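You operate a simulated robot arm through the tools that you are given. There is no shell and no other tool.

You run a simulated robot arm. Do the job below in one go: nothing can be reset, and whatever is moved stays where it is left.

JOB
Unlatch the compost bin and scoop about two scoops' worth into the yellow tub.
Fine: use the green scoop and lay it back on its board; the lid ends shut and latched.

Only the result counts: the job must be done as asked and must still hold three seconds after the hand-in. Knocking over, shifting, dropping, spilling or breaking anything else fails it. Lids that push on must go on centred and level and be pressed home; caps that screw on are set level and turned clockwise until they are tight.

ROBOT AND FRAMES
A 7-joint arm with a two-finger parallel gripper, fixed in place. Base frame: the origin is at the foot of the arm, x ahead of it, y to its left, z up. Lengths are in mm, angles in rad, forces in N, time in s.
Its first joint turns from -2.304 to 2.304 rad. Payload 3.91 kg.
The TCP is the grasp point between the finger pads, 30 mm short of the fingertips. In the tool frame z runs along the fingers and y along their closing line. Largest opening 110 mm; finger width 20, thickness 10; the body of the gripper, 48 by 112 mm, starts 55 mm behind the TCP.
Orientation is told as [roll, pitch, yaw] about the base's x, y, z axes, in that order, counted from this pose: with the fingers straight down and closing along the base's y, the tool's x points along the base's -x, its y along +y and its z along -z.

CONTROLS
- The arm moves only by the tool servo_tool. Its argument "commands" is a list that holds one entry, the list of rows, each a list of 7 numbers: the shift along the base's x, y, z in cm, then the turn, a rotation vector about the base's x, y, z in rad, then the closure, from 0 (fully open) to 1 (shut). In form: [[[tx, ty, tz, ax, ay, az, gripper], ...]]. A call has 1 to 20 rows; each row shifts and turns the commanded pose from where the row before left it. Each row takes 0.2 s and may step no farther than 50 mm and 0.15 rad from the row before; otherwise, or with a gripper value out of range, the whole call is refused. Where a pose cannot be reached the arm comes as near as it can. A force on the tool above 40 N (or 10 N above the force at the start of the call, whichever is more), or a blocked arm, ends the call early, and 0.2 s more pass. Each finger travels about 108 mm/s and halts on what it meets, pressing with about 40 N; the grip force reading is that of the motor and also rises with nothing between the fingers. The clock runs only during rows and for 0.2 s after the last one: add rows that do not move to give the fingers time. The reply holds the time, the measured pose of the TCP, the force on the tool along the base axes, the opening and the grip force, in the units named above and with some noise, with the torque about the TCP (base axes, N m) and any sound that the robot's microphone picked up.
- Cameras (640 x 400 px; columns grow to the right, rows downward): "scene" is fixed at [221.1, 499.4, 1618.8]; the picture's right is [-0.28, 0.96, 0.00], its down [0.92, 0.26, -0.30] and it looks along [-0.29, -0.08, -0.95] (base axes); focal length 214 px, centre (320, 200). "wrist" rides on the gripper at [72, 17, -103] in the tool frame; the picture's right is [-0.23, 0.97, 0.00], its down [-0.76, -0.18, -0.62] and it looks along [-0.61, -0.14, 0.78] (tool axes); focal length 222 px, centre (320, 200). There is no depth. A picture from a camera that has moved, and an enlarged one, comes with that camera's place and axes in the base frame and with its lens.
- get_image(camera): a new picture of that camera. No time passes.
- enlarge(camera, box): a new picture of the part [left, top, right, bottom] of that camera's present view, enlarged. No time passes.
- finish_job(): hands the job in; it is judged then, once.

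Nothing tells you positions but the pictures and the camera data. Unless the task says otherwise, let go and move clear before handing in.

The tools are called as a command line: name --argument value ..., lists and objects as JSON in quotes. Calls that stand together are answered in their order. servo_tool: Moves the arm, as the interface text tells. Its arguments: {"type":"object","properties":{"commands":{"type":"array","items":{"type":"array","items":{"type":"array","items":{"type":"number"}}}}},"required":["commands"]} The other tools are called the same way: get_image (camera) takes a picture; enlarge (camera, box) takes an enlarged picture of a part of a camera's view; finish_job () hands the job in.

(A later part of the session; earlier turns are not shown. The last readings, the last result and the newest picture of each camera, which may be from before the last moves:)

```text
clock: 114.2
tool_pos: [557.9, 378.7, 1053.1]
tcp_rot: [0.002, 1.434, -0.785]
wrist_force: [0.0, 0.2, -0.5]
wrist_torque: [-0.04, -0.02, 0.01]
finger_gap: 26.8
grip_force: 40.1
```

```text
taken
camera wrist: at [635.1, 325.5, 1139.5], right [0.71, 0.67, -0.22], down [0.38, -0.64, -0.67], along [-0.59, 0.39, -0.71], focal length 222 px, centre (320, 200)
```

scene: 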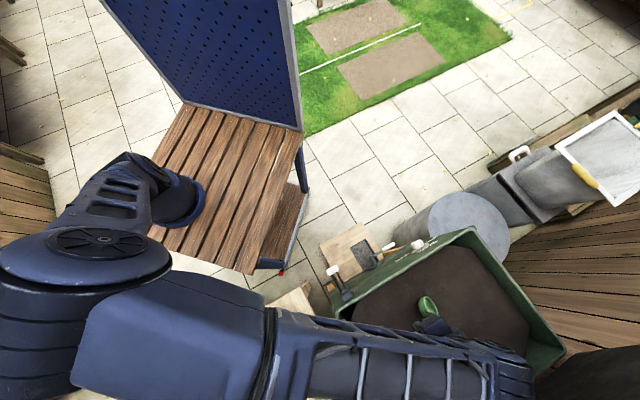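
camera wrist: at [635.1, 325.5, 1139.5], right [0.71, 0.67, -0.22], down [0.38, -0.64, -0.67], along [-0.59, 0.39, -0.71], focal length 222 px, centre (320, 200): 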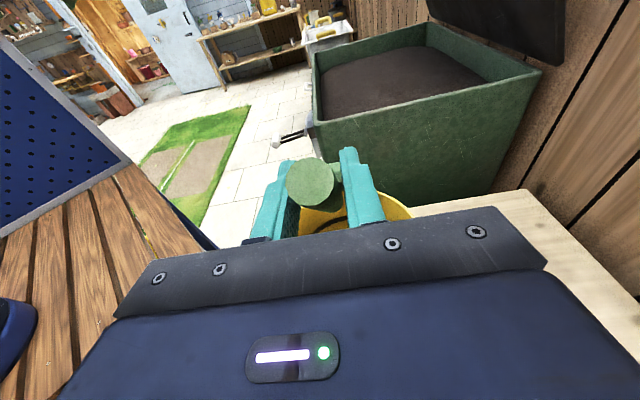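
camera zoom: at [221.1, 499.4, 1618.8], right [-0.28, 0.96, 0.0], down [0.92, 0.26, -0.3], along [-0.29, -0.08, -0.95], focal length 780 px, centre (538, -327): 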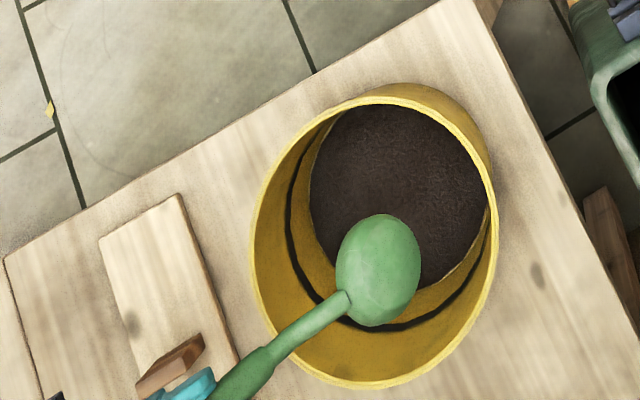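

Two full scoops are in the tub, nothing spilled. Now I unwind the tool and head back to lay the scoop on its board.

servo_tool --commands '[[[-0.947, 0.947, 1.1, -0.0969, -0.0969, 0, 1], [-1.053, 1.053, 0.91, -0.0969, -0.0969, 0, 1], [-1.124, 1.124, 0.71, -0.0969, -0.0969, 0, 1], [-1.188, 1.188, 0.47, -0.0969, -0.0969, 0, 1], [-1.216, 1.216, 0.25, -0.0969, -0.0969, 0, 1], [-0.761, -0.846, 0.2, 0.0688, -0.0688, 0.1044, 1], [-0.661, -0.911, 0.2, 0.0688, -0.0688, 0.1044, 1], [-0.549, -0.96, 0.2, 0.0688, -0.0688, 0.1044, 1], [-0.424, -0.988, 0.2, 0.0688, -0.0688, 0.1044, 1], [-0.291, -0.998, 0.1, 0.0688, -0.0688, 0.1044, 1], [-0.153, -0.984, 0.0, 0.0688, -0.0688, 0.1044, 1], [-0.011, -0.956, 0.0, 0.0688, -0.0688, 0.1044, 1], [0.131, -0.902, 0.0, 0.0688, -0.0688, 0.1044, 1], [0.271, -0.834, 0.0, 0.0688, -0.0688, 0.1044, 1], [0.404, -0.747, 0.0, 0.0688, -0.0688, 0.1044, 1], [0.53, -0.645, 0.0, 0.0688, -0.0688, 0.1044, 1]]]'

servo_tool --commands '[[[0.645, -0.53, 0, 0.0688, -0.0688, 0.1044, 1], [0.747, -0.404, 0, 0.0688, -0.0688, 0.1044, 1], [0.834, -0.271, 0, 0.0688, -0.0688, 0.1044, 1], [0.902, -0.131, 0, 0.0688, -0.0688, 0.1044, 1], [0.956, 0.011, 0, 0.0688, -0.0688, 0.1044, 1], [0.984, 0.153, 0, 0.0688, -0.0688, 0.1044, 1], [0.998, 0.291, 0, 0.0688, -0.0688, 0.1044, 1], [0.988, 0.424, 0, 0.0688, -0.0688, 0.1044, 1], [0.96, 0.549, 0, 0.0688, -0.0688, 0.1044, 1], [0.911, 0.661, 0, 0.0688, -0.0688, 0.1044, 1], [0.846, 0.761, 0, 0.0688, -0.0688, 0.1044, 1], [0, 0, 0, 0, 0, 0, 1]]]'

enlarge --camera "scene" --box '[180, 290, 340, 400]'

```text
clock: 117.6
tool_pos: [488.2, 335.7, 1096.9]
tcp_rot: [0.751, -0.002, 0.785]
wrist_force: [-0.6, -0.1, -1.4]
wrist_torque: [-0.07, -0.04, 0.03]
finger_gap: 26.8
grip_force: 39.8
```

```text
clock: 120.2
tool_pos: [585.3, 350.0, 1096.0]
tcp_rot: [0.001, -0.749, 2.354]
wrist_force: [-0.1, -0.5, -0.4]
wrist_torque: [-0.09, -0.07, -0.02]
finger_gap: 26.9
grip_force: 40.4
```

```text
3.64 times, centred on (260, 345) of scene
camera zoom: at [221.1, 499.4, 1618.8], right [-0.28, 0.96, 0.0], down [0.92, 0.26, -0.3], along [-0.29, -0.08, -0.95], focal length 780 px, centre (538, -327)
```

zoom: 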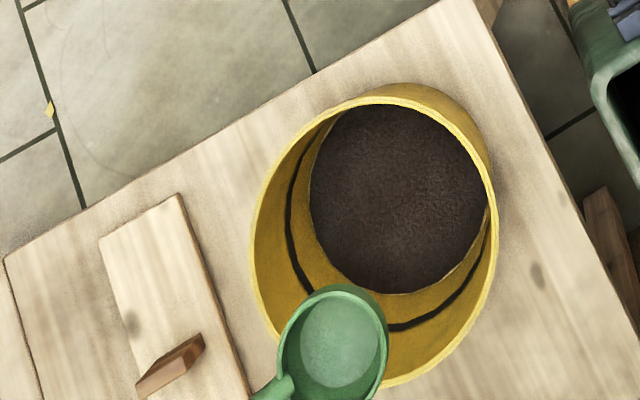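

The cup is empty and the tub contents look right. Now I turn the scoop to match the board's direction and move above it.

servo_tool --commands '[[[0.338, -0.976, 0, 0, 0, -0.1428, 1], [0.338, -0.976, 0, 0, 0, -0.1428, 1], [0.338, -0.976, 0, 0, 0, -0.1428, 1], [0.338, -0.976, 0, 0, 0, -0.1428, 1], [0.338, -0.976, 0, 0, 0, -0.1428, 1], [0.338, -0.976, 0, 0, 0, -0.1428, 1], [0.338, -0.976, 0, 0, 0, -0.1428, 1], [0.338, -0.976, 0, 0, 0, -0.1428, 1], [0.338, -0.976, 0, 0, 0, -0.1428, 1], [0.338, -0.976, 0, 0, 0, -0.1428, 1], [0.338, -0.976, 0, 0, 0, -0.1428, 1], [0, 0, -4.0, 0, 0, 0, 1], [0, 0, -4.0, 0, 0, 0, 1], [0, 0, -4.0, 0, 0, 0, 1], [0, 0, -3.0, 0, 0, 0, 1], [0, 0, 0, 0, 0, 0, 1]]]'

get_image --camera "wrist"

get_image --camera "scene"

```text
clock: 123.6
tool_pos: [624.5, 245.4, 945.3]
tcp_rot: [0.004, -0.75, 0.78]
wrist_force: [-0.2, 0.1, -1.3]
wrist_torque: [-0.03, 0.07, -0.01]
finger_gap: 26.9
grip_force: 40.1
```

```text
taken
camera wrist: at [525.7, 170.9, 971.5], right [-0.57, 0.81, 0.16], down [0.22, -0.03, 0.97], along [0.79, 0.59, -0.16], focal length 222 px, centre (320, 200)
```

wrist: 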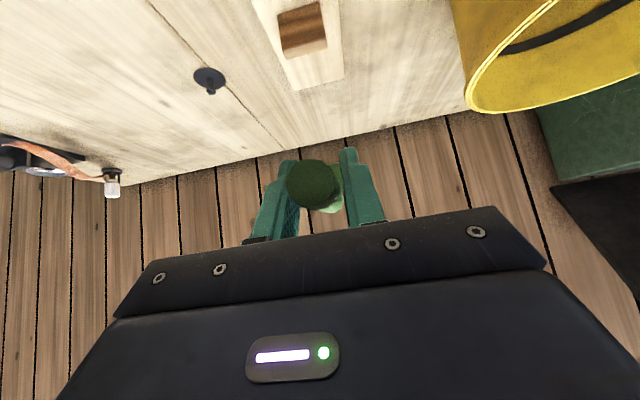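

```text
taken
```

scene: 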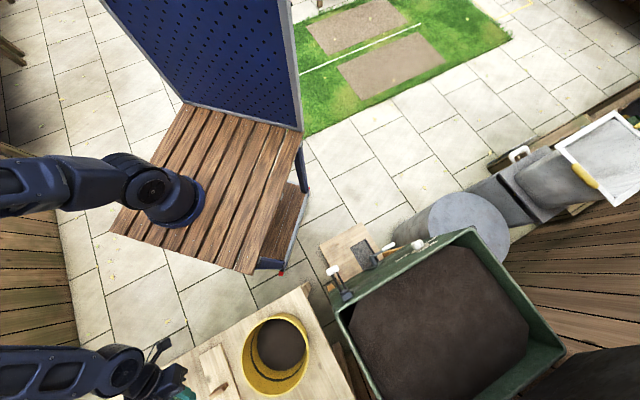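

Pose matches the lift-off pose. Descending to just above the cradle.

servo_tool --commands '[[[-0.06, -0.08, -3.0, 0, 0, 0, 1], [-0.06, -0.08, -3.0, 0, 0, 0, 1], [-0.06, -0.08, -3.0, 0, 0, 0, 1], [-0.06, -0.08, -2.5, 0, 0, 0, 1], [0, 0, -1.5, 0, 0, 0, 1], [0, 0, 0, 0, 0, 0, 1]]]'

get_image --camera "wrist"

enlarge --camera "scene" --box '[120, 280, 320, 400]'

```text
clock: 125.0
tool_pos: [622.7, 239.2, 816.8]
tcp_rot: [0.003, -0.753, 0.782]
wrist_force: [0.8, 0.8, -0.8]
wrist_torque: [-0.06, 0.04, 0.01]
finger_gap: 26.8
grip_force: 39.8
```

```text
taken
camera wrist: at [522.4, 165.0, 842.0], right [-0.57, 0.81, 0.16], down [0.22, -0.04, 0.97], along [0.79, 0.59, -0.16], focal length 222 px, centre (320, 200)
```

wrist: 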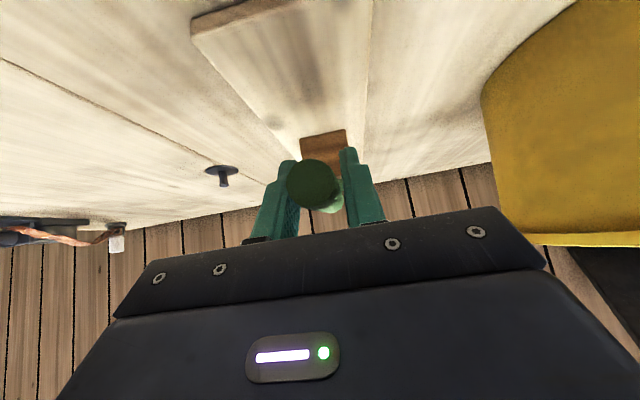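

```text
3.20 times, centred on (220, 340) of scene
camera zoom: at [221.1, 499.4, 1618.8], right [-0.28, 0.96, 0.0], down [0.92, 0.26, -0.3], along [-0.29, -0.08, -0.95], focal length 686 px, centre (640, -248)
```

zoom: 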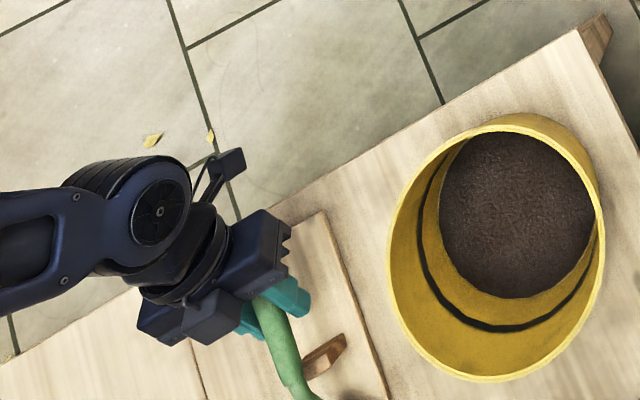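

I'm about 15 mm above the cradle. Before laying it down I check whether the scoop has shifted in the grip by repeating an earlier enlarged crop.

enlarge --camera "wrist" --box '[240, 120, 400, 240]'

enlarge --camera "scene" --box '[180, 340, 260, 400]'

enlarge --camera "wrist" --box '[180, 0, 400, 160]'

```text
3.33 times, centred on (320, 180) of wrist
camera zoom: at [522.4, 165.0, 842.0], right [-0.57, 0.81, 0.16], down [0.22, -0.04, 0.97], along [0.79, 0.59, -0.16], focal length 740 px, centre (320, 267)
```

zoom: 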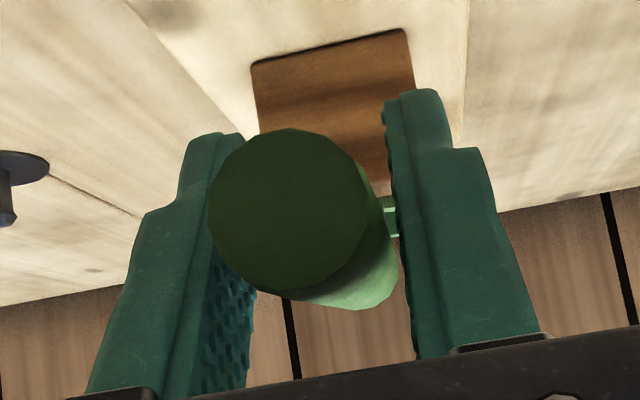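

```text
6.67 times, centred on (220, 370) of scene
camera zoom: at [221.1, 499.4, 1618.8], right [-0.28, 0.96, 0.0], down [0.92, 0.26, -0.3], along [-0.29, -0.08, -0.95], focal length 1430 px, centre (987, -933)
```

zoom: 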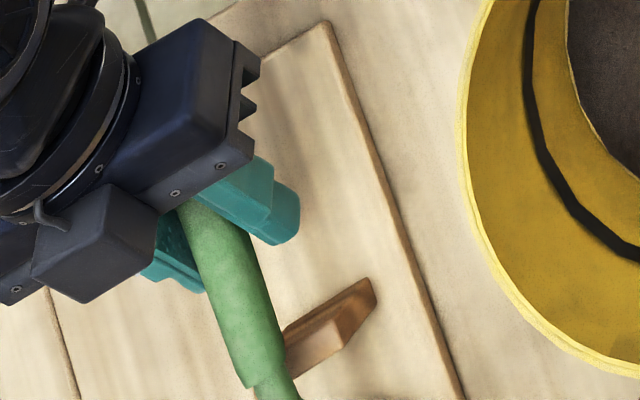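

```text
2.50 times, centred on (290, 80) of wrist
camera zoom: at [522.4, 165.0, 842.0], right [-0.57, 0.81, 0.16], down [0.22, -0.04, 0.97], along [0.79, 0.59, -0.16], focal length 555 px, centre (395, 500)
```

zoom: 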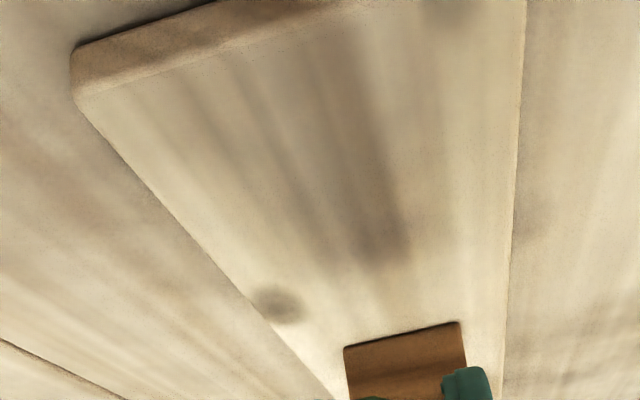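

The scoop has rotated only ~2° in the grip. I correct position and orientation slightly, then lower gently while watching for contact.

servo_tool --commands '[[[-0.03, 0.13, 0, 0.013, -0.013, 0.015, 1], [-0.03, 0.12, 0, 0.013, -0.013, 0.015, 1], [0, 0, -0.5, 0, 0, 0, 1], [0, 0, -0.4, 0, 0, 0, 1], [0, 0, 0, 0, 0, 0, 1]]]'

enlarge --camera "wrist" --box '[240, 120, 400, 240]'

enlarge --camera "scene" --box '[180, 340, 260, 400]'

```text
clock: 126.2
tool_pos: [620.1, 241.0, 807.2]
tcp_rot: [0.004, -0.787, 0.812]
wrist_force: [0.1, 0.3, -0.4]
wrist_torque: [-0.09, 0.04, -0.02]
finger_gap: 27.1
grip_force: 40.2
```

```text
3.33 times, centred on (320, 180) of wrist
camera zoom: at [522.7, 163.9, 829.1], right [-0.6, 0.78, 0.16], down [0.2, -0.05, 0.98], along [0.78, 0.62, -0.12], focal length 740 px, centre (320, 267)
```

zoom: 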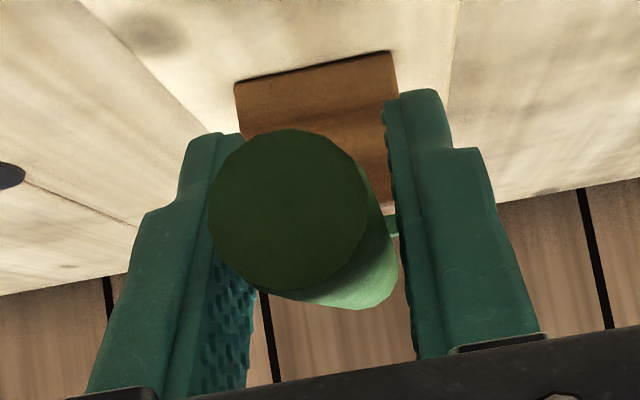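

```text
6.67 times, centred on (220, 370) of scene
camera zoom: at [221.1, 499.4, 1618.8], right [-0.28, 0.96, 0.0], down [0.92, 0.26, -0.3], along [-0.29, -0.08, -0.95], focal length 1430 px, centre (987, -933)
```

zoom: 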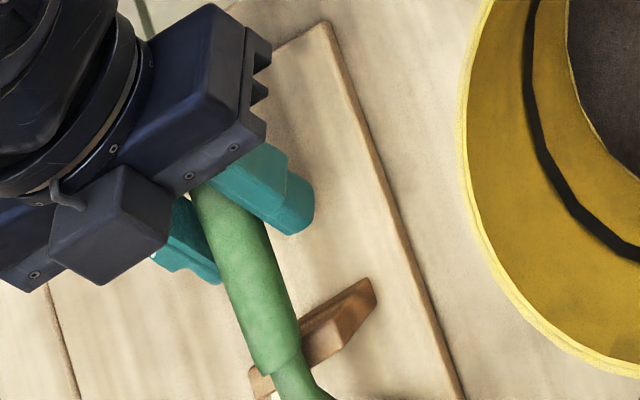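

Handle now lines up with the cradle just like originally. Lowering the last millimetres.

servo_tool --commands '[[[0.12, 0.1, -0.15, 0, 0, 0, 1], [0, 0, -0.15, 0, 0, 0, 1], [0, 0, 0, 0, 0, 0, 1]]]'

```text
clock: 127.0
tool_pos: [621.7, 241.7, 804.2]
tcp_rot: [0.004, -0.788, 0.813]
wrist_force: [0.1, 0.2, -0.5]
wrist_torque: [-0.03, 0.05, 0.02]
finger_gap: 27.2
grip_force: 39.5
```

servo_tool --commands '[[[0, 0, -0.1, 0, 0, 0, 1], [0, 0, -0.1, 0, 0, 0, 1], [0, 0, 0, 0, 0, 0, 1]]]'

```text
clock: 127.8
tool_pos: [622.6, 242.8, 803.1]
tcp_rot: [0.002, -0.787, 0.811]
wrist_force: [0.1, -0.3, -0.5]
wrist_torque: [-0.05, 0.01, 0.0]
finger_gap: 26.7
grip_force: 40.3
```

No contact yet; continuing down a millimetre at a time.

servo_tool --commands '[[[0, 0, -0.1, 0, 0, 0, 1], [0, 0, -0.1, 0, 0, 0, 1], [0, 0, 0, 0, 0, 0, 1]]]'

enlarge --camera "wrist" --box '[240, 120, 400, 240]'

enlarge --camera "scene" --box '[180, 340, 260, 400]'

```text
clock: 128.6
tool_pos: [621.6, 242.7, 801.3]
tcp_rot: [0.002, -0.788, 0.813]
wrist_force: [-6.0, -5.3, 24.0]
wrist_torque: [1.0, -0.94, 0.04]
finger_gap: 27.1
grip_force: 40.4
```

```text
3.33 times, centred on (320, 180) of wrist
camera zoom: at [523.7, 164.7, 821.9], right [-0.6, 0.78, 0.16], down [0.19, -0.05, 0.98], along [0.78, 0.62, -0.12], focal length 740 px, centre (320, 267)
```

zoom: 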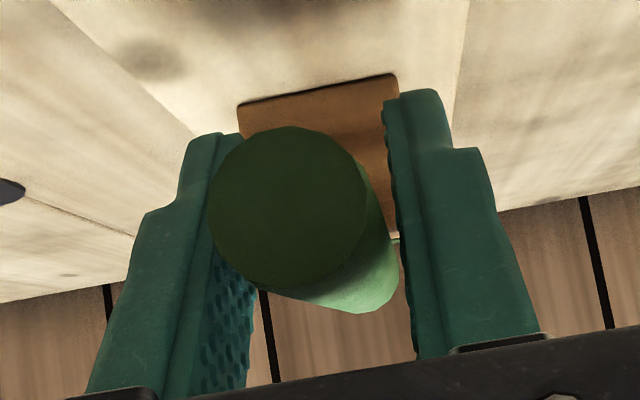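

```text
6.67 times, centred on (220, 370) of scene
camera zoom: at [221.1, 499.4, 1618.8], right [-0.28, 0.96, 0.0], down [0.92, 0.26, -0.3], along [-0.29, -0.08, -0.95], focal length 1430 px, centre (987, -933)
```

zoom: 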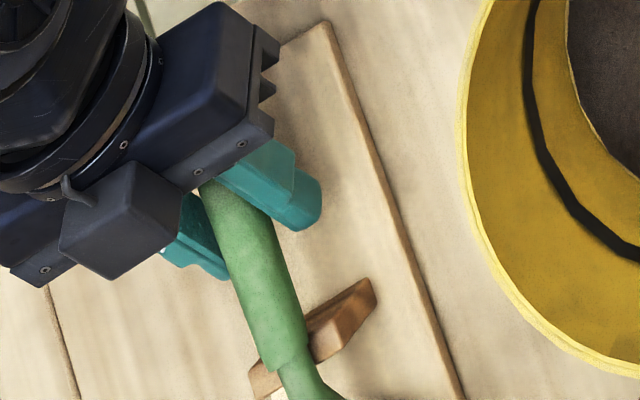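

Contact with the cradle is made (24 N up). I ease off by a millimetre and open the fingers.

servo_tool --commands '[[[0, 0, 0.1, 0, 0, 0, 1], [0, 0, 0, 0, 0, 0, 0.7], [0, 0, 0, 0, 0, 0, 0.6], [0, 0, 0, 0, 0, 0, 0.5], [0, 0, 0, 0, 0, 0, 0.4], [0, 0, 0, 0, 0, 0, 0.4]]]'

enlarge --camera "wrist" --box '[240, 120, 400, 240]'

enlarge --camera "scene" --box '[180, 340, 260, 400]'

```text
clock: 130.0
tool_pos: [622.4, 243.1, 800.9]
tcp_rot: [0.003, -0.788, 0.812]
wrist_force: [0.3, 0.5, 0.1]
wrist_torque: [-0.02, -0.01, 0.0]
finger_gap: 66.0
grip_force: 0.0
```

```text
3.33 times, centred on (320, 180) of wrist
camera zoom: at [523.9, 164.8, 822.6], right [-0.6, 0.78, 0.16], down [0.2, -0.05, 0.98], along [0.78, 0.62, -0.12], focal length 740 px, centre (320, 267)
```

zoom: 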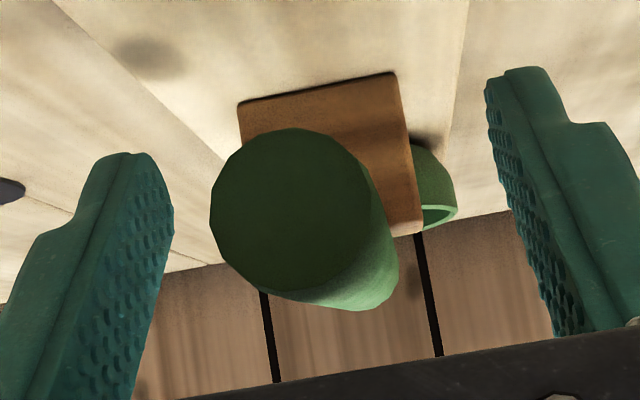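

```text
6.67 times, centred on (220, 370) of scene
camera zoom: at [221.1, 499.4, 1618.8], right [-0.28, 0.96, 0.0], down [0.92, 0.26, -0.3], along [-0.29, -0.08, -0.95], focal length 1430 px, centre (987, -933)
```

zoom: 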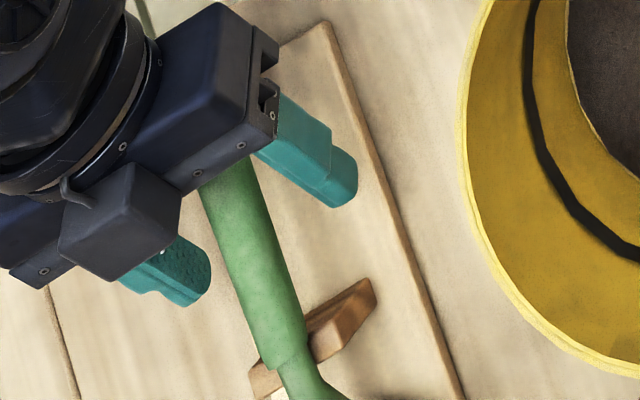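

The scoop rests on its cradle. Retreating along the approach path and checking.

servo_tool --commands '[[[-1.0, -1.0, 2.0, 0, 0, 0, 0.4], [-1.0, -1.0, 2.2, 0, 0, 0, 0.4], [-1.0, -1.0, 2.5, 0, 0, 0, 0.4], [-0.8, -0.8, 3.0, 0, 0, 0, 0.4], [0, 0, 4.0, -0.05, 0.05, 0, 0.4], [0, 0, 4.0, -0.09, 0.09, 0, 0.4], [0, 0, 4.0, -0.09, 0.09, 0, 0.4], [0, 0, 4.0, -0.09, 0.09, 0, 0.4]]]'

get_image --camera "wrist"

enlarge --camera "wrist" --box '[220, 40, 420, 200]'

get_image --camera "scene"

```text
clock: 131.8
tool_pos: [583.5, 206.1, 1060.1]
tcp_rot: [0.018, -0.333, 0.805]
wrist_force: [-0.4, 0.1, -0.1]
wrist_torque: [0.0, -0.03, 0.01]
finger_gap: 66.1
grip_force: 0.1
```

```text
taken
camera wrist: at [501.2, 143.0, 1133.2], right [-0.56, 0.83, 0.09], down [0.49, 0.24, 0.84], along [0.67, 0.51, -0.54], focal length 222 px, centre (320, 200)
```

wrist: 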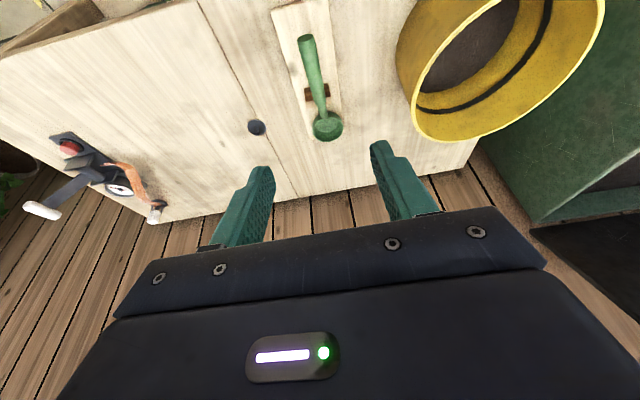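

```text
2.50 times, centred on (320, 120) of wrist
camera zoom: at [501.2, 143.0, 1133.2], right [-0.56, 0.83, 0.09], down [0.49, 0.24, 0.84], along [0.67, 0.51, -0.54], focal length 555 px, centre (320, 400)
```

zoom: 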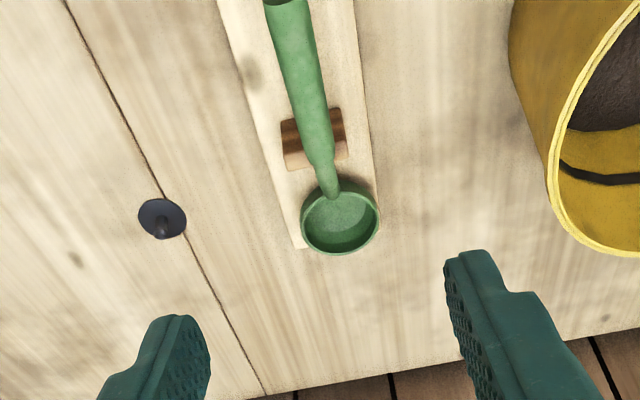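

```text
taken
```

scene: 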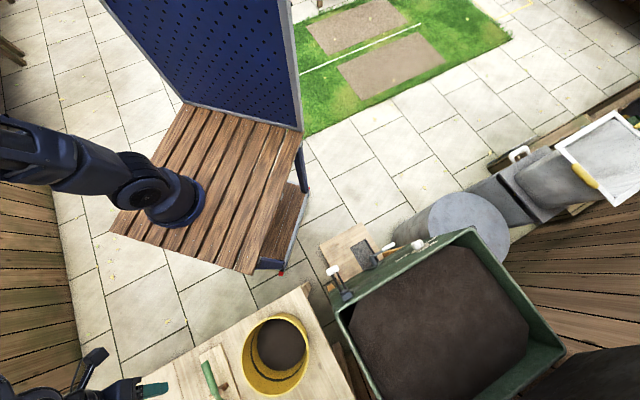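

The scoop lies on its cradle and board as it was, and the tub is filled. Now I go to close the lid: reorient for the handle and move up in front of the open lid.

servo_tool --commands '[[[-2.74, 2.76, 2.0, 0.067, -0.067, 0, 0.4], [-2.74, 2.76, 2.0, 0.067, -0.067, 0, 0.2], [-2.74, 2.76, 2.0, -0.0499, -0.0499, 0.1221, 0], [-2.74, 2.76, 2.0, -0.0499, -0.0499, 0.1221, 0], [-2.74, 2.76, 2.0, -0.0499, -0.0499, 0.1221, 0], [-2.74, 2.76, 2.0, -0.0499, -0.0499, 0.1221, 0], [-2.74, 2.76, 2.0, -0.0499, -0.0499, 0.1221, 0], [-2.74, 2.76, 2.0, -0.0499, -0.0499, 0.1221, 0], [-2.74, 2.76, 2.0, -0.0499, -0.0499, 0.1221, 0], [-2.74, 2.76, 2.0, -0.0499, -0.0499, 0.1221, 0], [-2.74, 2.76, 2.0, -0.0499, -0.0499, 0.1221, 0], [-2.74, 2.76, 2.0, -0.0499, -0.0499, 0.1221, 0], [0, 0, 0, -0.0499, -0.0499, 0.1221, 0], [0, 0, 0, 0, 0, 0, 0]]]'

get_image --camera "wrist"

get_image --camera "scene"

```text
clock: 134.8
tool_pos: [255.4, 536.3, 1298.2]
tcp_rot: [-0.503, 0.0, 2.359]
wrist_force: [-0.8, 0.1, -0.7]
wrist_torque: [-0.02, 0.0, 0.03]
finger_gap: 110.1
grip_force: 0.0
```

```text
taken
camera wrist: at [260.2, 440.9, 1379.8], right [-0.76, -0.44, -0.47], down [-0.64, 0.44, 0.63], along [-0.08, 0.78, -0.62], focal length 222 px, centre (320, 200)
```

wrist: 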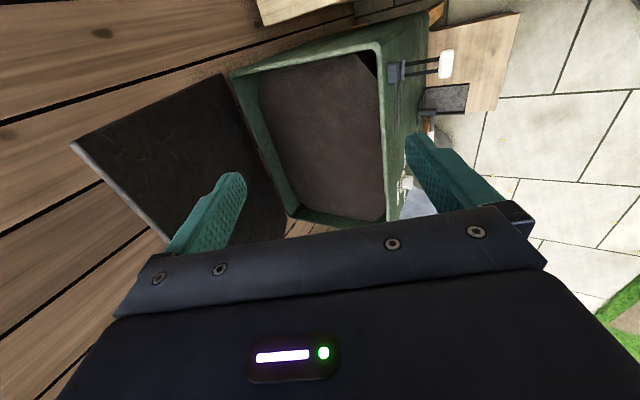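

```text
taken
```

scene: 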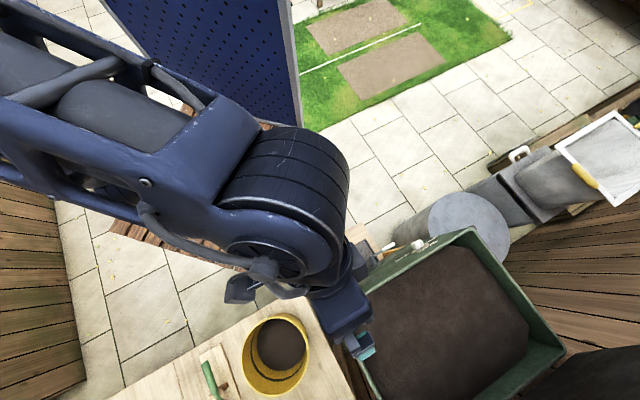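

Oriented correctly; the lid is still open. Moving up to the handle.

servo_tool --commands '[[[-0.05, 4.0, 2.4, 0, 0, 0, 0], [-0.05, 4.0, 2.4, 0, 0, 0, 0], [-0.05, 4.0, 2.4, 0, 0, 0, 0], [-0.05, 4.0, 2.4, 0, 0, 0, 0], [-0.05, 4.0, 2.4, 0, 0, 0, 0], [-0.05, 4.0, 1.5, 0, 0, 0, 0], [-0.05, 4.0, 1.0, 0, 0, 0, 0], [-0.05, 3.9, 0.8, 0, 0, 0, 0]]]'

get_image --camera "wrist"

```text
clock: 136.6
tool_pos: [254.0, 850.5, 1453.6]
tcp_rot: [-0.502, -0.002, 2.356]
wrist_force: [2.9, -1.7, 2.6]
wrist_torque: [0.11, 0.31, 0.16]
finger_gap: 110.2
grip_force: 0.0
```

```text
taken
camera wrist: at [259.3, 754.9, 1536.4], right [-0.76, -0.44, -0.47], down [-0.64, 0.44, 0.63], along [-0.07, 0.78, -0.62], focal length 222 px, centre (320, 200)
```

wrist: 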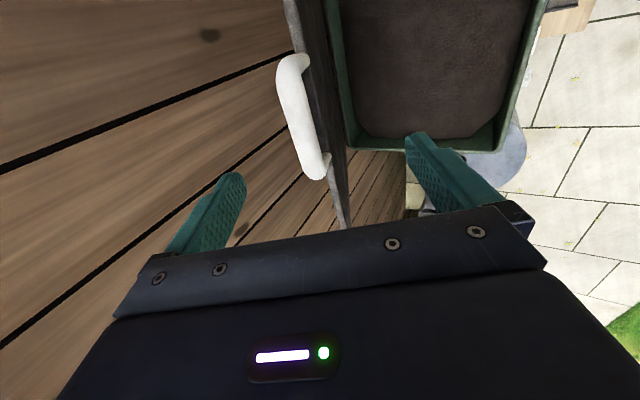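

The handle is where I left it. Advancing to straddle the bar.

servo_tool --commands '[[[1.2, 1.35, -2.65, 0, 0, 0, 0], [1.4, 1.6, -2.65, 0, 0, 0, 0], [1.77, 2.0, -2.65, 0, 0, 0, 0]]]'

get_image --camera "wrist"

```text
clock: 137.4
tool_pos: [293.2, 898.4, 1373.2]
tcp_rot: [-0.505, -0.002, 2.357]
wrist_force: [-0.5, -1.7, 2.2]
wrist_torque: [0.06, 0.04, 0.02]
finger_gap: 109.9
grip_force: 0.0
out of reach, approached as far as the arm can: row 3
```

```text
taken
camera wrist: at [299.0, 803.0, 1454.7], right [-0.76, -0.44, -0.47], down [-0.64, 0.43, 0.63], along [-0.08, 0.79, -0.61], focal length 222 px, centre (320, 200)
```

wrist: 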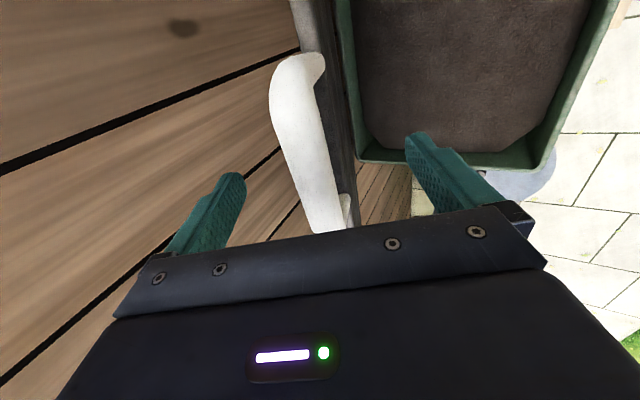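

The bar is between the fingers. Closing on it.

servo_tool --commands '[[[0, 0, 0, 0, 0, 0, 0.7], [0, 0, 0, 0, 0, 0, 0.7], [0, 0, 0, 0, 0, 0, 1], [0, 0, 0, 0, 0, 0, 1], [0, 0, 0, 0, 0, 0, 1]]]'

get_image --camera "wrist"

```text
clock: 138.6
tool_pos: [294.2, 900.9, 1370.2]
tcp_rot: [-0.502, 0.0, 2.356]
wrist_force: [-0.2, -1.0, 1.3]
wrist_torque: [0.03, 0.02, -0.02]
finger_gap: 25.7
grip_force: 44.8
```

```text
taken
camera wrist: at [299.1, 804.5, 1452.6], right [-0.76, -0.44, -0.47], down [-0.64, 0.44, 0.63], along [-0.08, 0.78, -0.62], focal length 222 px, centre (320, 200)
```

wrist: 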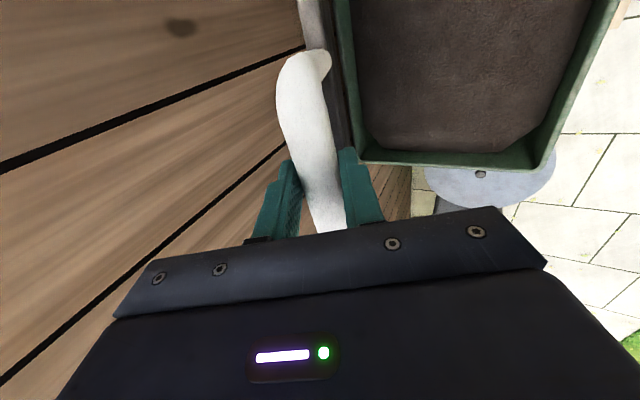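

Handle gripped. Lowering the lid along its arc, first to ~40°.

servo_tool --commands '[[[-0.86, -0.86, -0.57, 0, 0, 0, 1], [-0.87, -0.87, -0.58, 0, 0, 0, 1], [-1.237, -1.237, -1.0, 0, 0, 0, 1], [-1.195, -1.195, -1.09, 0, 0, 0, 1], [-1.167, -1.167, -1.15, 0, 0, 0, 1], [-1.124, -1.124, -1.23, 0, 0, 0, 1], [-1.096, -1.096, -1.29, 0, 0, 0, 1], [-1.046, -1.046, -1.35, 0, 0, 0, 1], [-1.004, -1.004, -1.43, 0, 0, 0, 1], [-0.962, -0.962, -1.48, 0, 0, 0, 1], [0, 0, 0, 0, 0, 0, 1]]]'

```text
clock: 139.1
tool_pos: [291.7, 898.9, 1369.8]
tcp_rot: [-0.501, 0.005, 2.348]
wrist_force: [7.5, -7.3, -1.5]
wrist_torque: [-0.46, -0.39, 0.1]
finger_gap: 25.9
grip_force: 45.2
out of reach, approached as far as the arm can: row 1, 2
stopped in row 2: the force on the tool passed its limit at 49 N (the readings are from after the stop); the commanded pose is now the measured one
```

The arm is at its reach edge there. I'll tilt the tool a little further outward as the lid comes down to stay within reach.

servo_tool --commands '[[[-0.4, -0.4, -0.35, 0.03, -0.03, 0, 1], [-0.5, -0.5, -0.4, 0.03, -0.03, 0, 1], [0, 0, 0, 0, 0, 0, 1]]]'

```text
clock: 139.5
tool_pos: [294.1, 901.9, 1372.2]
tcp_rot: [-0.53, 0.011, 2.341]
wrist_force: [8.2, -6.7, -1.0]
wrist_torque: [-0.68, -0.67, 0.19]
finger_gap: 25.6
grip_force: 44.7
out of reach, approached as far as the arm can: row 1
stopped in row 1: the force on the tool passed its limit at 47 N (the readings are from after the stop); the commanded pose is now the measured one
```

Pulling straight back from a fully stretched arm doesn't work well. I'll release the handle (the lid holds), back off, tilt the tool to ~60° so the arm is less stretched, and re-grip.

servo_tool --commands '[[[0, 0, 0, 0, 0, 0, 0.6], [0, 0, 0, 0, 0, 0, 0.2], [0, 0, 0, 0, 0, 0, 0], [0, 0, 0, 0, 0, 0, 0]]]'

get_image --camera "wrist"

```text
clock: 140.5
tool_pos: [292.5, 902.8, 1371.4]
tcp_rot: [-0.529, 0.011, 2.34]
wrist_force: [0.9, -0.4, 0.0]
wrist_torque: [0.01, -0.02, 0.01]
finger_gap: 109.9
grip_force: 0.0
```

```text
taken
camera wrist: at [294.4, 805.7, 1452.0], right [-0.76, -0.43, -0.49], down [-0.65, 0.44, 0.62], along [-0.05, 0.79, -0.61], focal length 222 px, centre (320, 200)
```

wrist: 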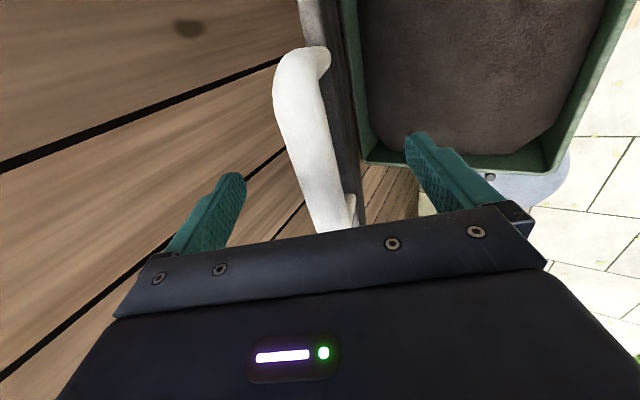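

Released with the lid holding. Retreating along the finger axis.

servo_tool --commands '[[[-1.2, -1.2, 2.6, 0, 0, 0, 0], [-1.41, -1.41, 2.8, 0, 0, 0, 0], [-1.6, -1.6, 2.5, 0, 0, 0, 0], [-2.0, -2.0, 0, 0, 0, 0, 0]]]'

get_image --camera "wrist"

```text
clock: 141.5
tool_pos: [231.9, 843.1, 1447.8]
tcp_rot: [-0.529, 0.013, 2.34]
wrist_force: [0.1, -0.1, 0.2]
wrist_torque: [0.0, 0.02, -0.04]
finger_gap: 110.1
grip_force: 0.1
```

```text
taken
camera wrist: at [234.1, 746.4, 1529.2], right [-0.76, -0.43, -0.49], down [-0.65, 0.44, 0.62], along [-0.05, 0.79, -0.61], focal length 222 px, centre (320, 200)
```

wrist: 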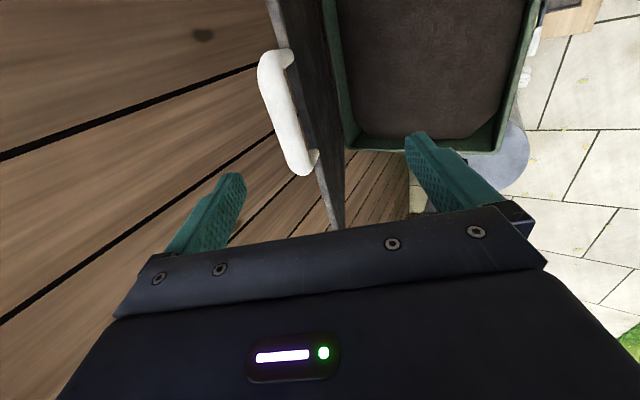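

Clear. Now tilting the tool outward by about 0.5 rad for a better arm posture.

servo_tool --commands '[[[-0.15, -0.15, -0.4, 0.0707, -0.0707, 0.016, 0], [-0.15, -0.15, -0.4, 0.0707, -0.0707, 0, 0], [-0.15, -0.15, -0.4, 0.0707, -0.0707, 0, 0], [-0.15, -0.15, -0.4, 0.0707, -0.0707, 0, 0], [-0.15, -0.15, -0.4, 0.0707, -0.0707, 0, 0], [0, 0, 0, 0, 0, 0, 0]]]'

get_image --camera "wrist"

enlarge --camera "wrist" --box '[200, 40, 440, 220]'

```text
clock: 142.9
tool_pos: [223.6, 833.6, 1429.7]
tcp_rot: [-1.031, 0.009, 2.354]
wrist_force: [-0.2, 0.2, 0.6]
wrist_torque: [-0.03, 0.01, 0.0]
finger_gap: 109.9
grip_force: 0.2
```

```text
taken
camera wrist: at [205.2, 713.9, 1468.6], right [-0.51, -0.2, -0.84], down [-0.85, 0.23, 0.47], along [0.1, 0.95, -0.29], focal length 222 px, centre (320, 200)
```

wrist: 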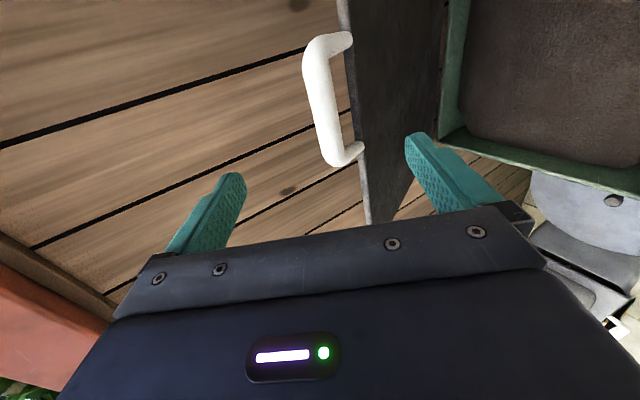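

```text
2.22 times, centred on (320, 130) of wrist
camera zoom: at [205.2, 713.9, 1468.6], right [-0.51, -0.2, -0.84], down [-0.85, 0.23, 0.47], along [0.1, 0.95, -0.29], focal length 494 px, centre (320, 356)
```

zoom: 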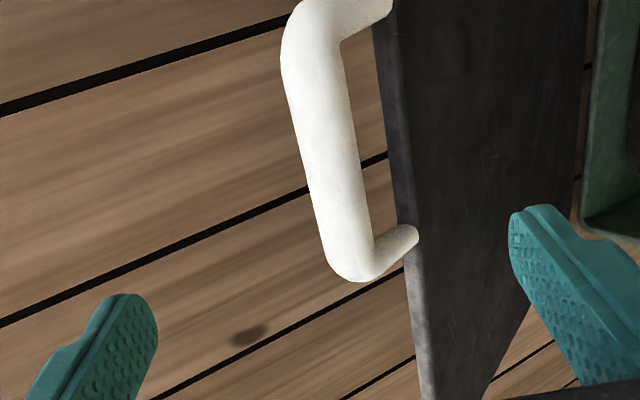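

I see the handle bar and lid edge clearly. I narrow the opening to 60 mm so the lower finger won't touch the lid's edge, and advance to the bar.

servo_tool --commands '[[[0, 0, 0, 0, 0, 0, 0.45], [0, 0, 0, 0, 0, 0, 0.45], [2.13, 2.13, -2.1, 0, 0, 0, 0.45], [2.13, 2.13, -2.1, 0, 0, 0, 0.45]]]'

get_image --camera "wrist"

```text
clock: 143.9
tool_pos: [264.3, 873.3, 1390.1]
tcp_rot: [-1.028, 0.008, 2.352]
wrist_force: [-1.0, 0.1, 0.9]
wrist_torque: [-0.03, -0.02, -0.01]
finger_gap: 60.4
grip_force: 0.1
```

```text
taken
camera wrist: at [245.5, 755.1, 1428.5], right [-0.51, -0.2, -0.84], down [-0.85, 0.23, 0.47], along [0.1, 0.95, -0.29], focal length 222 px, centre (320, 200)
```

wrist: 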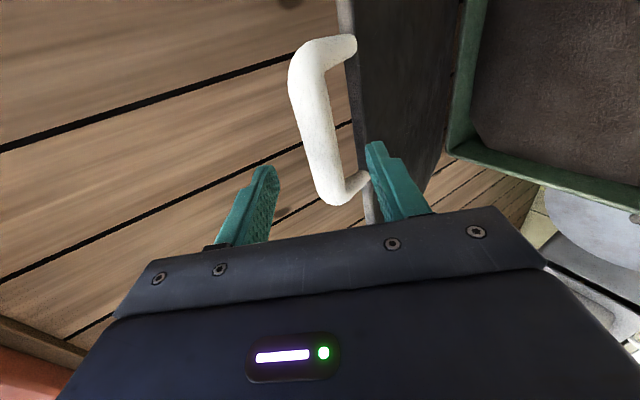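

The bar is lined up between the fingers. Final advance and close.

servo_tool --commands '[[[1.1, 1.1, -1.0, 0, 0, 0, 0.45], [1.1, 1.1, -1.1, 0, 0, 0, 0.45]]]'

get_image --camera "wrist"

```text
clock: 144.5
tool_pos: [287.2, 897.4, 1367.5]
tcp_rot: [-1.033, 0.009, 2.352]
wrist_force: [0.3, 0.1, 0.3]
wrist_torque: [-0.02, 0.02, -0.01]
finger_gap: 60.7
grip_force: 0.0
```

```text
taken
camera wrist: at [268.7, 778.2, 1406.5], right [-0.51, -0.2, -0.84], down [-0.85, 0.23, 0.47], along [0.1, 0.95, -0.29], focal length 222 px, centre (320, 200)
```

wrist: 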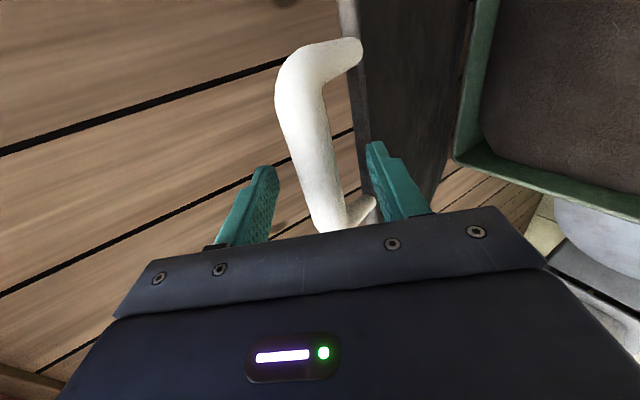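

servo_tool --commands '[[[0, 0, 0, 0, 0, 0, 0.7], [0, 0, 0, 0, 0, 0, 1], [0, 0, 0, 0, 0, 0, 1], [0, 0, 0, 0, 0, 0, 1]]]'

get_image --camera "wrist"

```text
clock: 145.5
tool_pos: [286.5, 896.5, 1366.5]
tcp_rot: [-1.03, 0.009, 2.354]
wrist_force: [-1.9, -0.8, 3.5]
wrist_torque: [0.32, 0.14, -0.17]
finger_gap: 25.6
grip_force: 45.3
```

```text
taken
camera wrist: at [268.7, 778.1, 1406.6], right [-0.51, -0.2, -0.84], down [-0.85, 0.23, 0.47], along [0.1, 0.95, -0.29], focal length 222 px, centre (320, 200)
```

wrist: 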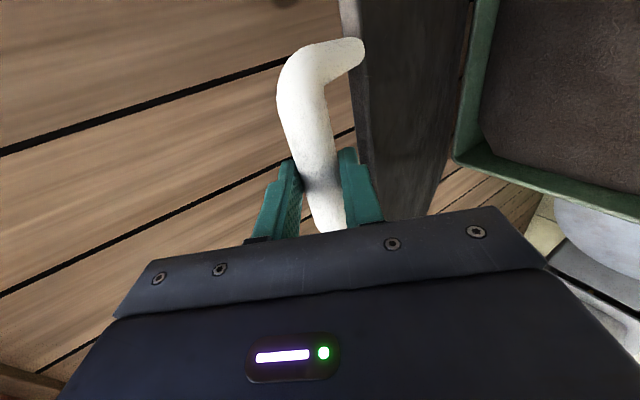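

Good grip with a relaxed arm posture. Lowering the lid along its arc.

servo_tool --commands '[[[-0.7, -0.7, -0.45, 0, 0, 0, 1], [-0.75, -0.75, -0.5, 0, 0, 0, 1], [-1.237, -1.237, -1.0, 0, 0, 0, 1], [0, 0, 0, 0, 0, 0, 1]]]'

```text
clock: 146.5
tool_pos: [259.3, 869.0, 1349.1]
tcp_rot: [-1.031, 0.007, 2.355]
wrist_force: [-3.7, -4.3, 10.8]
wrist_torque: [0.24, -0.04, -0.02]
finger_gap: 25.6
grip_force: 45.2
```

Forces are low. Continuing down.

servo_tool --commands '[[[-1.22, -1.22, -1.03, 0, 0, 0, 1], [-1.167, -1.167, -1.15, 0, 0, 0, 1], [-1.124, -1.124, -1.23, 0, 0, 0, 1], [-1.096, -1.096, -1.29, 0, 0, 0, 1], [-1.046, -1.046, -1.35, 0, 0, 0, 1], [-1.004, -1.004, -1.43, 0, 0, 0, 1], [-0.962, -0.962, -1.48, 0, 0, 0, 1], [0, 0, 0, 0, 0, 0, 1]]]'

```text
clock: 148.1
tool_pos: [187.7, 797.1, 1264.2]
tcp_rot: [-1.033, 0.006, 2.353]
wrist_force: [-3.2, -10.8, 10.0]
wrist_torque: [0.13, -0.02, -0.54]
finger_gap: 25.6
grip_force: 45.0
stopped in row 7: the force on the tool passed its limit at 41 N (the readings are from after the stop); the commanded pose is now the measured one
```

Just a slight radial mismatch; I recompute the arc from the measured points and continue in shorter segments.

servo_tool --commands '[[[-0.9, -0.9, -1.33, 0, 0, 0, 1], [-0.891, -0.891, -1.57, 0, 0, 0, 1], [-0.841, -0.841, -1.62, 0, 0, 0, 1], [-0.792, -0.792, -1.68, 0, 0, 0, 1], [0, 0, 0, 0, 0, 0, 1]]]'

```text
clock: 149.2
tool_pos: [152.9, 761.7, 1201.7]
tcp_rot: [-1.032, 0.006, 2.356]
wrist_force: [-4.5, -4.0, 5.0]
wrist_torque: [0.19, -0.08, -0.04]
finger_gap: 25.4
grip_force: 44.7
```

Smooth. Continuing down.

servo_tool --commands '[[[-0.735, -0.735, -1.7, 0, 0, 0, 1], [-0.686, -0.686, -1.77, 0, 0, 0, 1], [-0.629, -0.629, -1.8, 0, 0, 0, 1], [-0.573, -0.573, -1.84, 0, 0, 0, 1], [-0.516, -0.516, -1.88, 0, 0, 0, 1], [0, 0, 0, 0, 0, 0, 1]]]'

get_image --camera "scene"

```text
clock: 150.7
tool_pos: [121.3, 730.8, 1110.1]
tcp_rot: [-1.03, 0.007, 2.355]
wrist_force: [4.0, -3.7, -1.8]
wrist_torque: [-0.14, 0.06, -0.19]
finger_gap: 25.5
grip_force: 44.8
```

```text
taken
```

scene: 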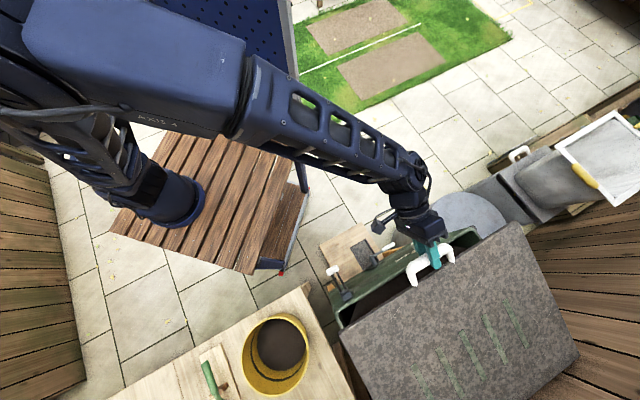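

Lid is at ~18°. Continuing to near closed.

servo_tool --commands '[[[-0.46, -0.46, -1.88, 0, 0, 0, 1], [-0.396, -0.396, -1.94, 0, 0, 0, 1], [-0.339, -0.339, -1.95, 0, 0, 0, 1], [-0.276, -0.276, -1.97, 0, 0, 0, 1], [-0.219, -0.219, -1.99, 0, 0, 0, 1], [-0.148, -0.148, -2.0, 0, 0, 0, 1], [0, 0, 0, 0, 0, 0, 1]]]'

```text
clock: 152.2
tool_pos: [103.8, 712.4, 992.9]
tcp_rot: [-1.03, 0.006, 2.358]
wrist_force: [-2.1, 8.4, -2.1]
wrist_torque: [-0.22, 0.51, 0.08]
finger_gap: 25.5
grip_force: 45.1
```

Almost closed (~29 mm to go at the front). Lowering slowly to contact.

servo_tool --commands '[[[-0.05, -0.05, -1.0, 0, 0, 0, 1], [-0.03, -0.03, -1.0, 0, 0, 0, 1], [0, 0, 0, 0, 0, 0, 1]]]'

servo_tool --commands '[[[0, 0, -0.4, 0, 0, 0, 1], [0, 0, -0.4, 0, 0, 0, 1], [0, 0, -0.3, 0, 0, 0, 1], [0, 0, 0, 0, 0, 0, 1]]]'

enlarge --camera "scene" --box '[320, 210, 500, 330]'

```text
clock: 153.1
tool_pos: [100.5, 712.8, 975.1]
tcp_rot: [-1.03, 0.008, 2.355]
wrist_force: [-3.8, 3.2, 0.8]
wrist_torque: [0.25, 0.14, -0.12]
finger_gap: 25.5
grip_force: 45.0
```

```text
clock: 154.1
tool_pos: [103.4, 711.7, 964.6]
tcp_rot: [-1.031, 0.007, 2.353]
wrist_force: [-0.7, -8.7, 5.9]
wrist_torque: [0.02, 0.09, -0.36]
finger_gap: 25.6
grip_force: 44.2
```

```text
3.33 times, centred on (410, 270) of scene
camera zoom: at [221.1, 499.4, 1618.8], right [-0.28, 0.96, 0.0], down [0.92, 0.26, -0.3], along [-0.29, -0.08, -0.95], focal length 715 px, centre (20, -33)
```

zoom: 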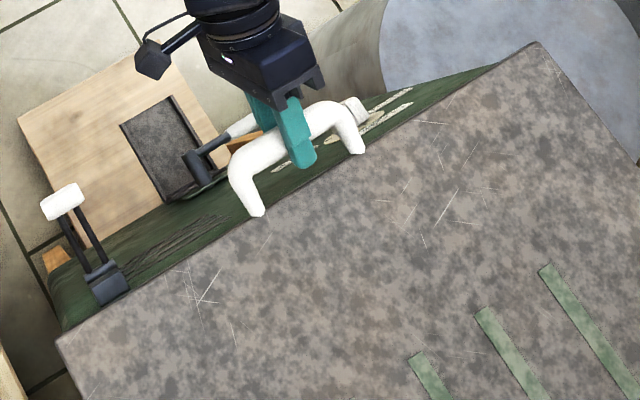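

Nearly seated. Pressing down gently until firm contact.

servo_tool --commands '[[[0, 0, -0.2, 0, 0, 0, 1], [0, 0, -0.2, 0, 0, 0, 1], [0, 0, 0, 0, 0, 0, 1]]]'

```text
clock: 154.6
tool_pos: [100.7, 711.1, 964.8]
tcp_rot: [-1.035, 0.005, 2.351]
wrist_force: [-0.1, -18.1, 13.2]
wrist_torque: [0.0, 0.01, -0.24]
finger_gap: 25.7
grip_force: 44.8
stopped in row 2: the force on the tool passed its limit at 44 N (the readings are from after the stop); the commanded pose is now the measured one
```

The lid is seated firmly (44 N stop). Releasing the handle and backing off.

servo_tool --commands '[[[0, 0, 0, 0, 0, 0, 0.7], [0, 0, 0, 0, 0, 0, 0.45], [0, 0, 0, 0, 0, 0, 0.45], [-2.43, -2.43, 2.06, 0, 0, 0, 0.45], [-2.43, -2.43, 2.06, 0, 0, 0, 0.45], [-2.43, -2.43, 2.06, 0, 0, 0, 0.3], [0, 0, 0, 0, 0, 0, 0]]]'

get_image --camera "scene"

get_image --camera "wrist"

```text
clock: 156.2
tool_pos: [25.3, 638.2, 1024.9]
tcp_rot: [-1.034, 0.006, 2.352]
wrist_force: [-0.6, -0.4, 0.1]
wrist_torque: [0.02, 0.02, 0.0]
finger_gap: 109.9
grip_force: 0.1
```

```text
taken
```

scene: 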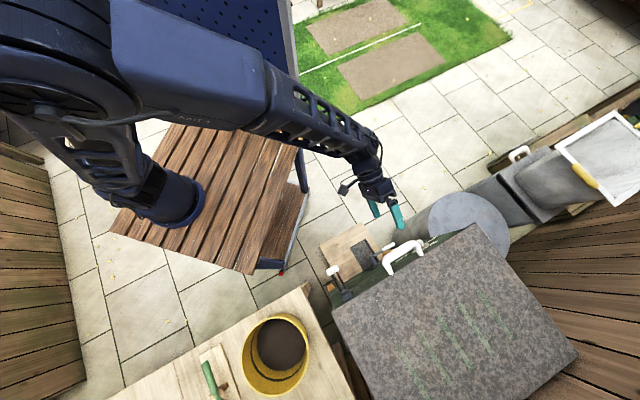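

```text
taken
camera wrist: at [8.4, 519.1, 1063.9], right [-0.51, -0.19, -0.84], down [-0.85, 0.23, 0.47], along [0.1, 0.95, -0.28], focal length 222 px, centre (320, 200)
```

wrist: 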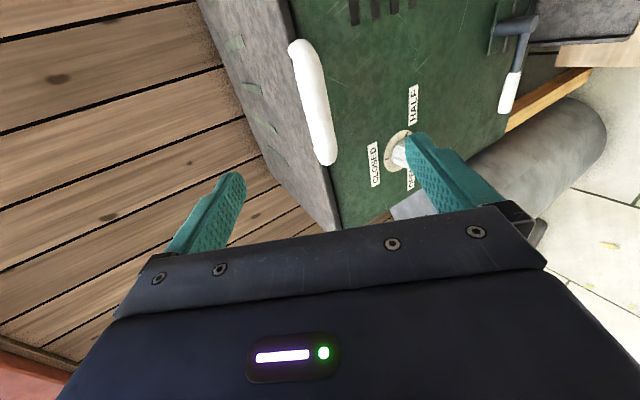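

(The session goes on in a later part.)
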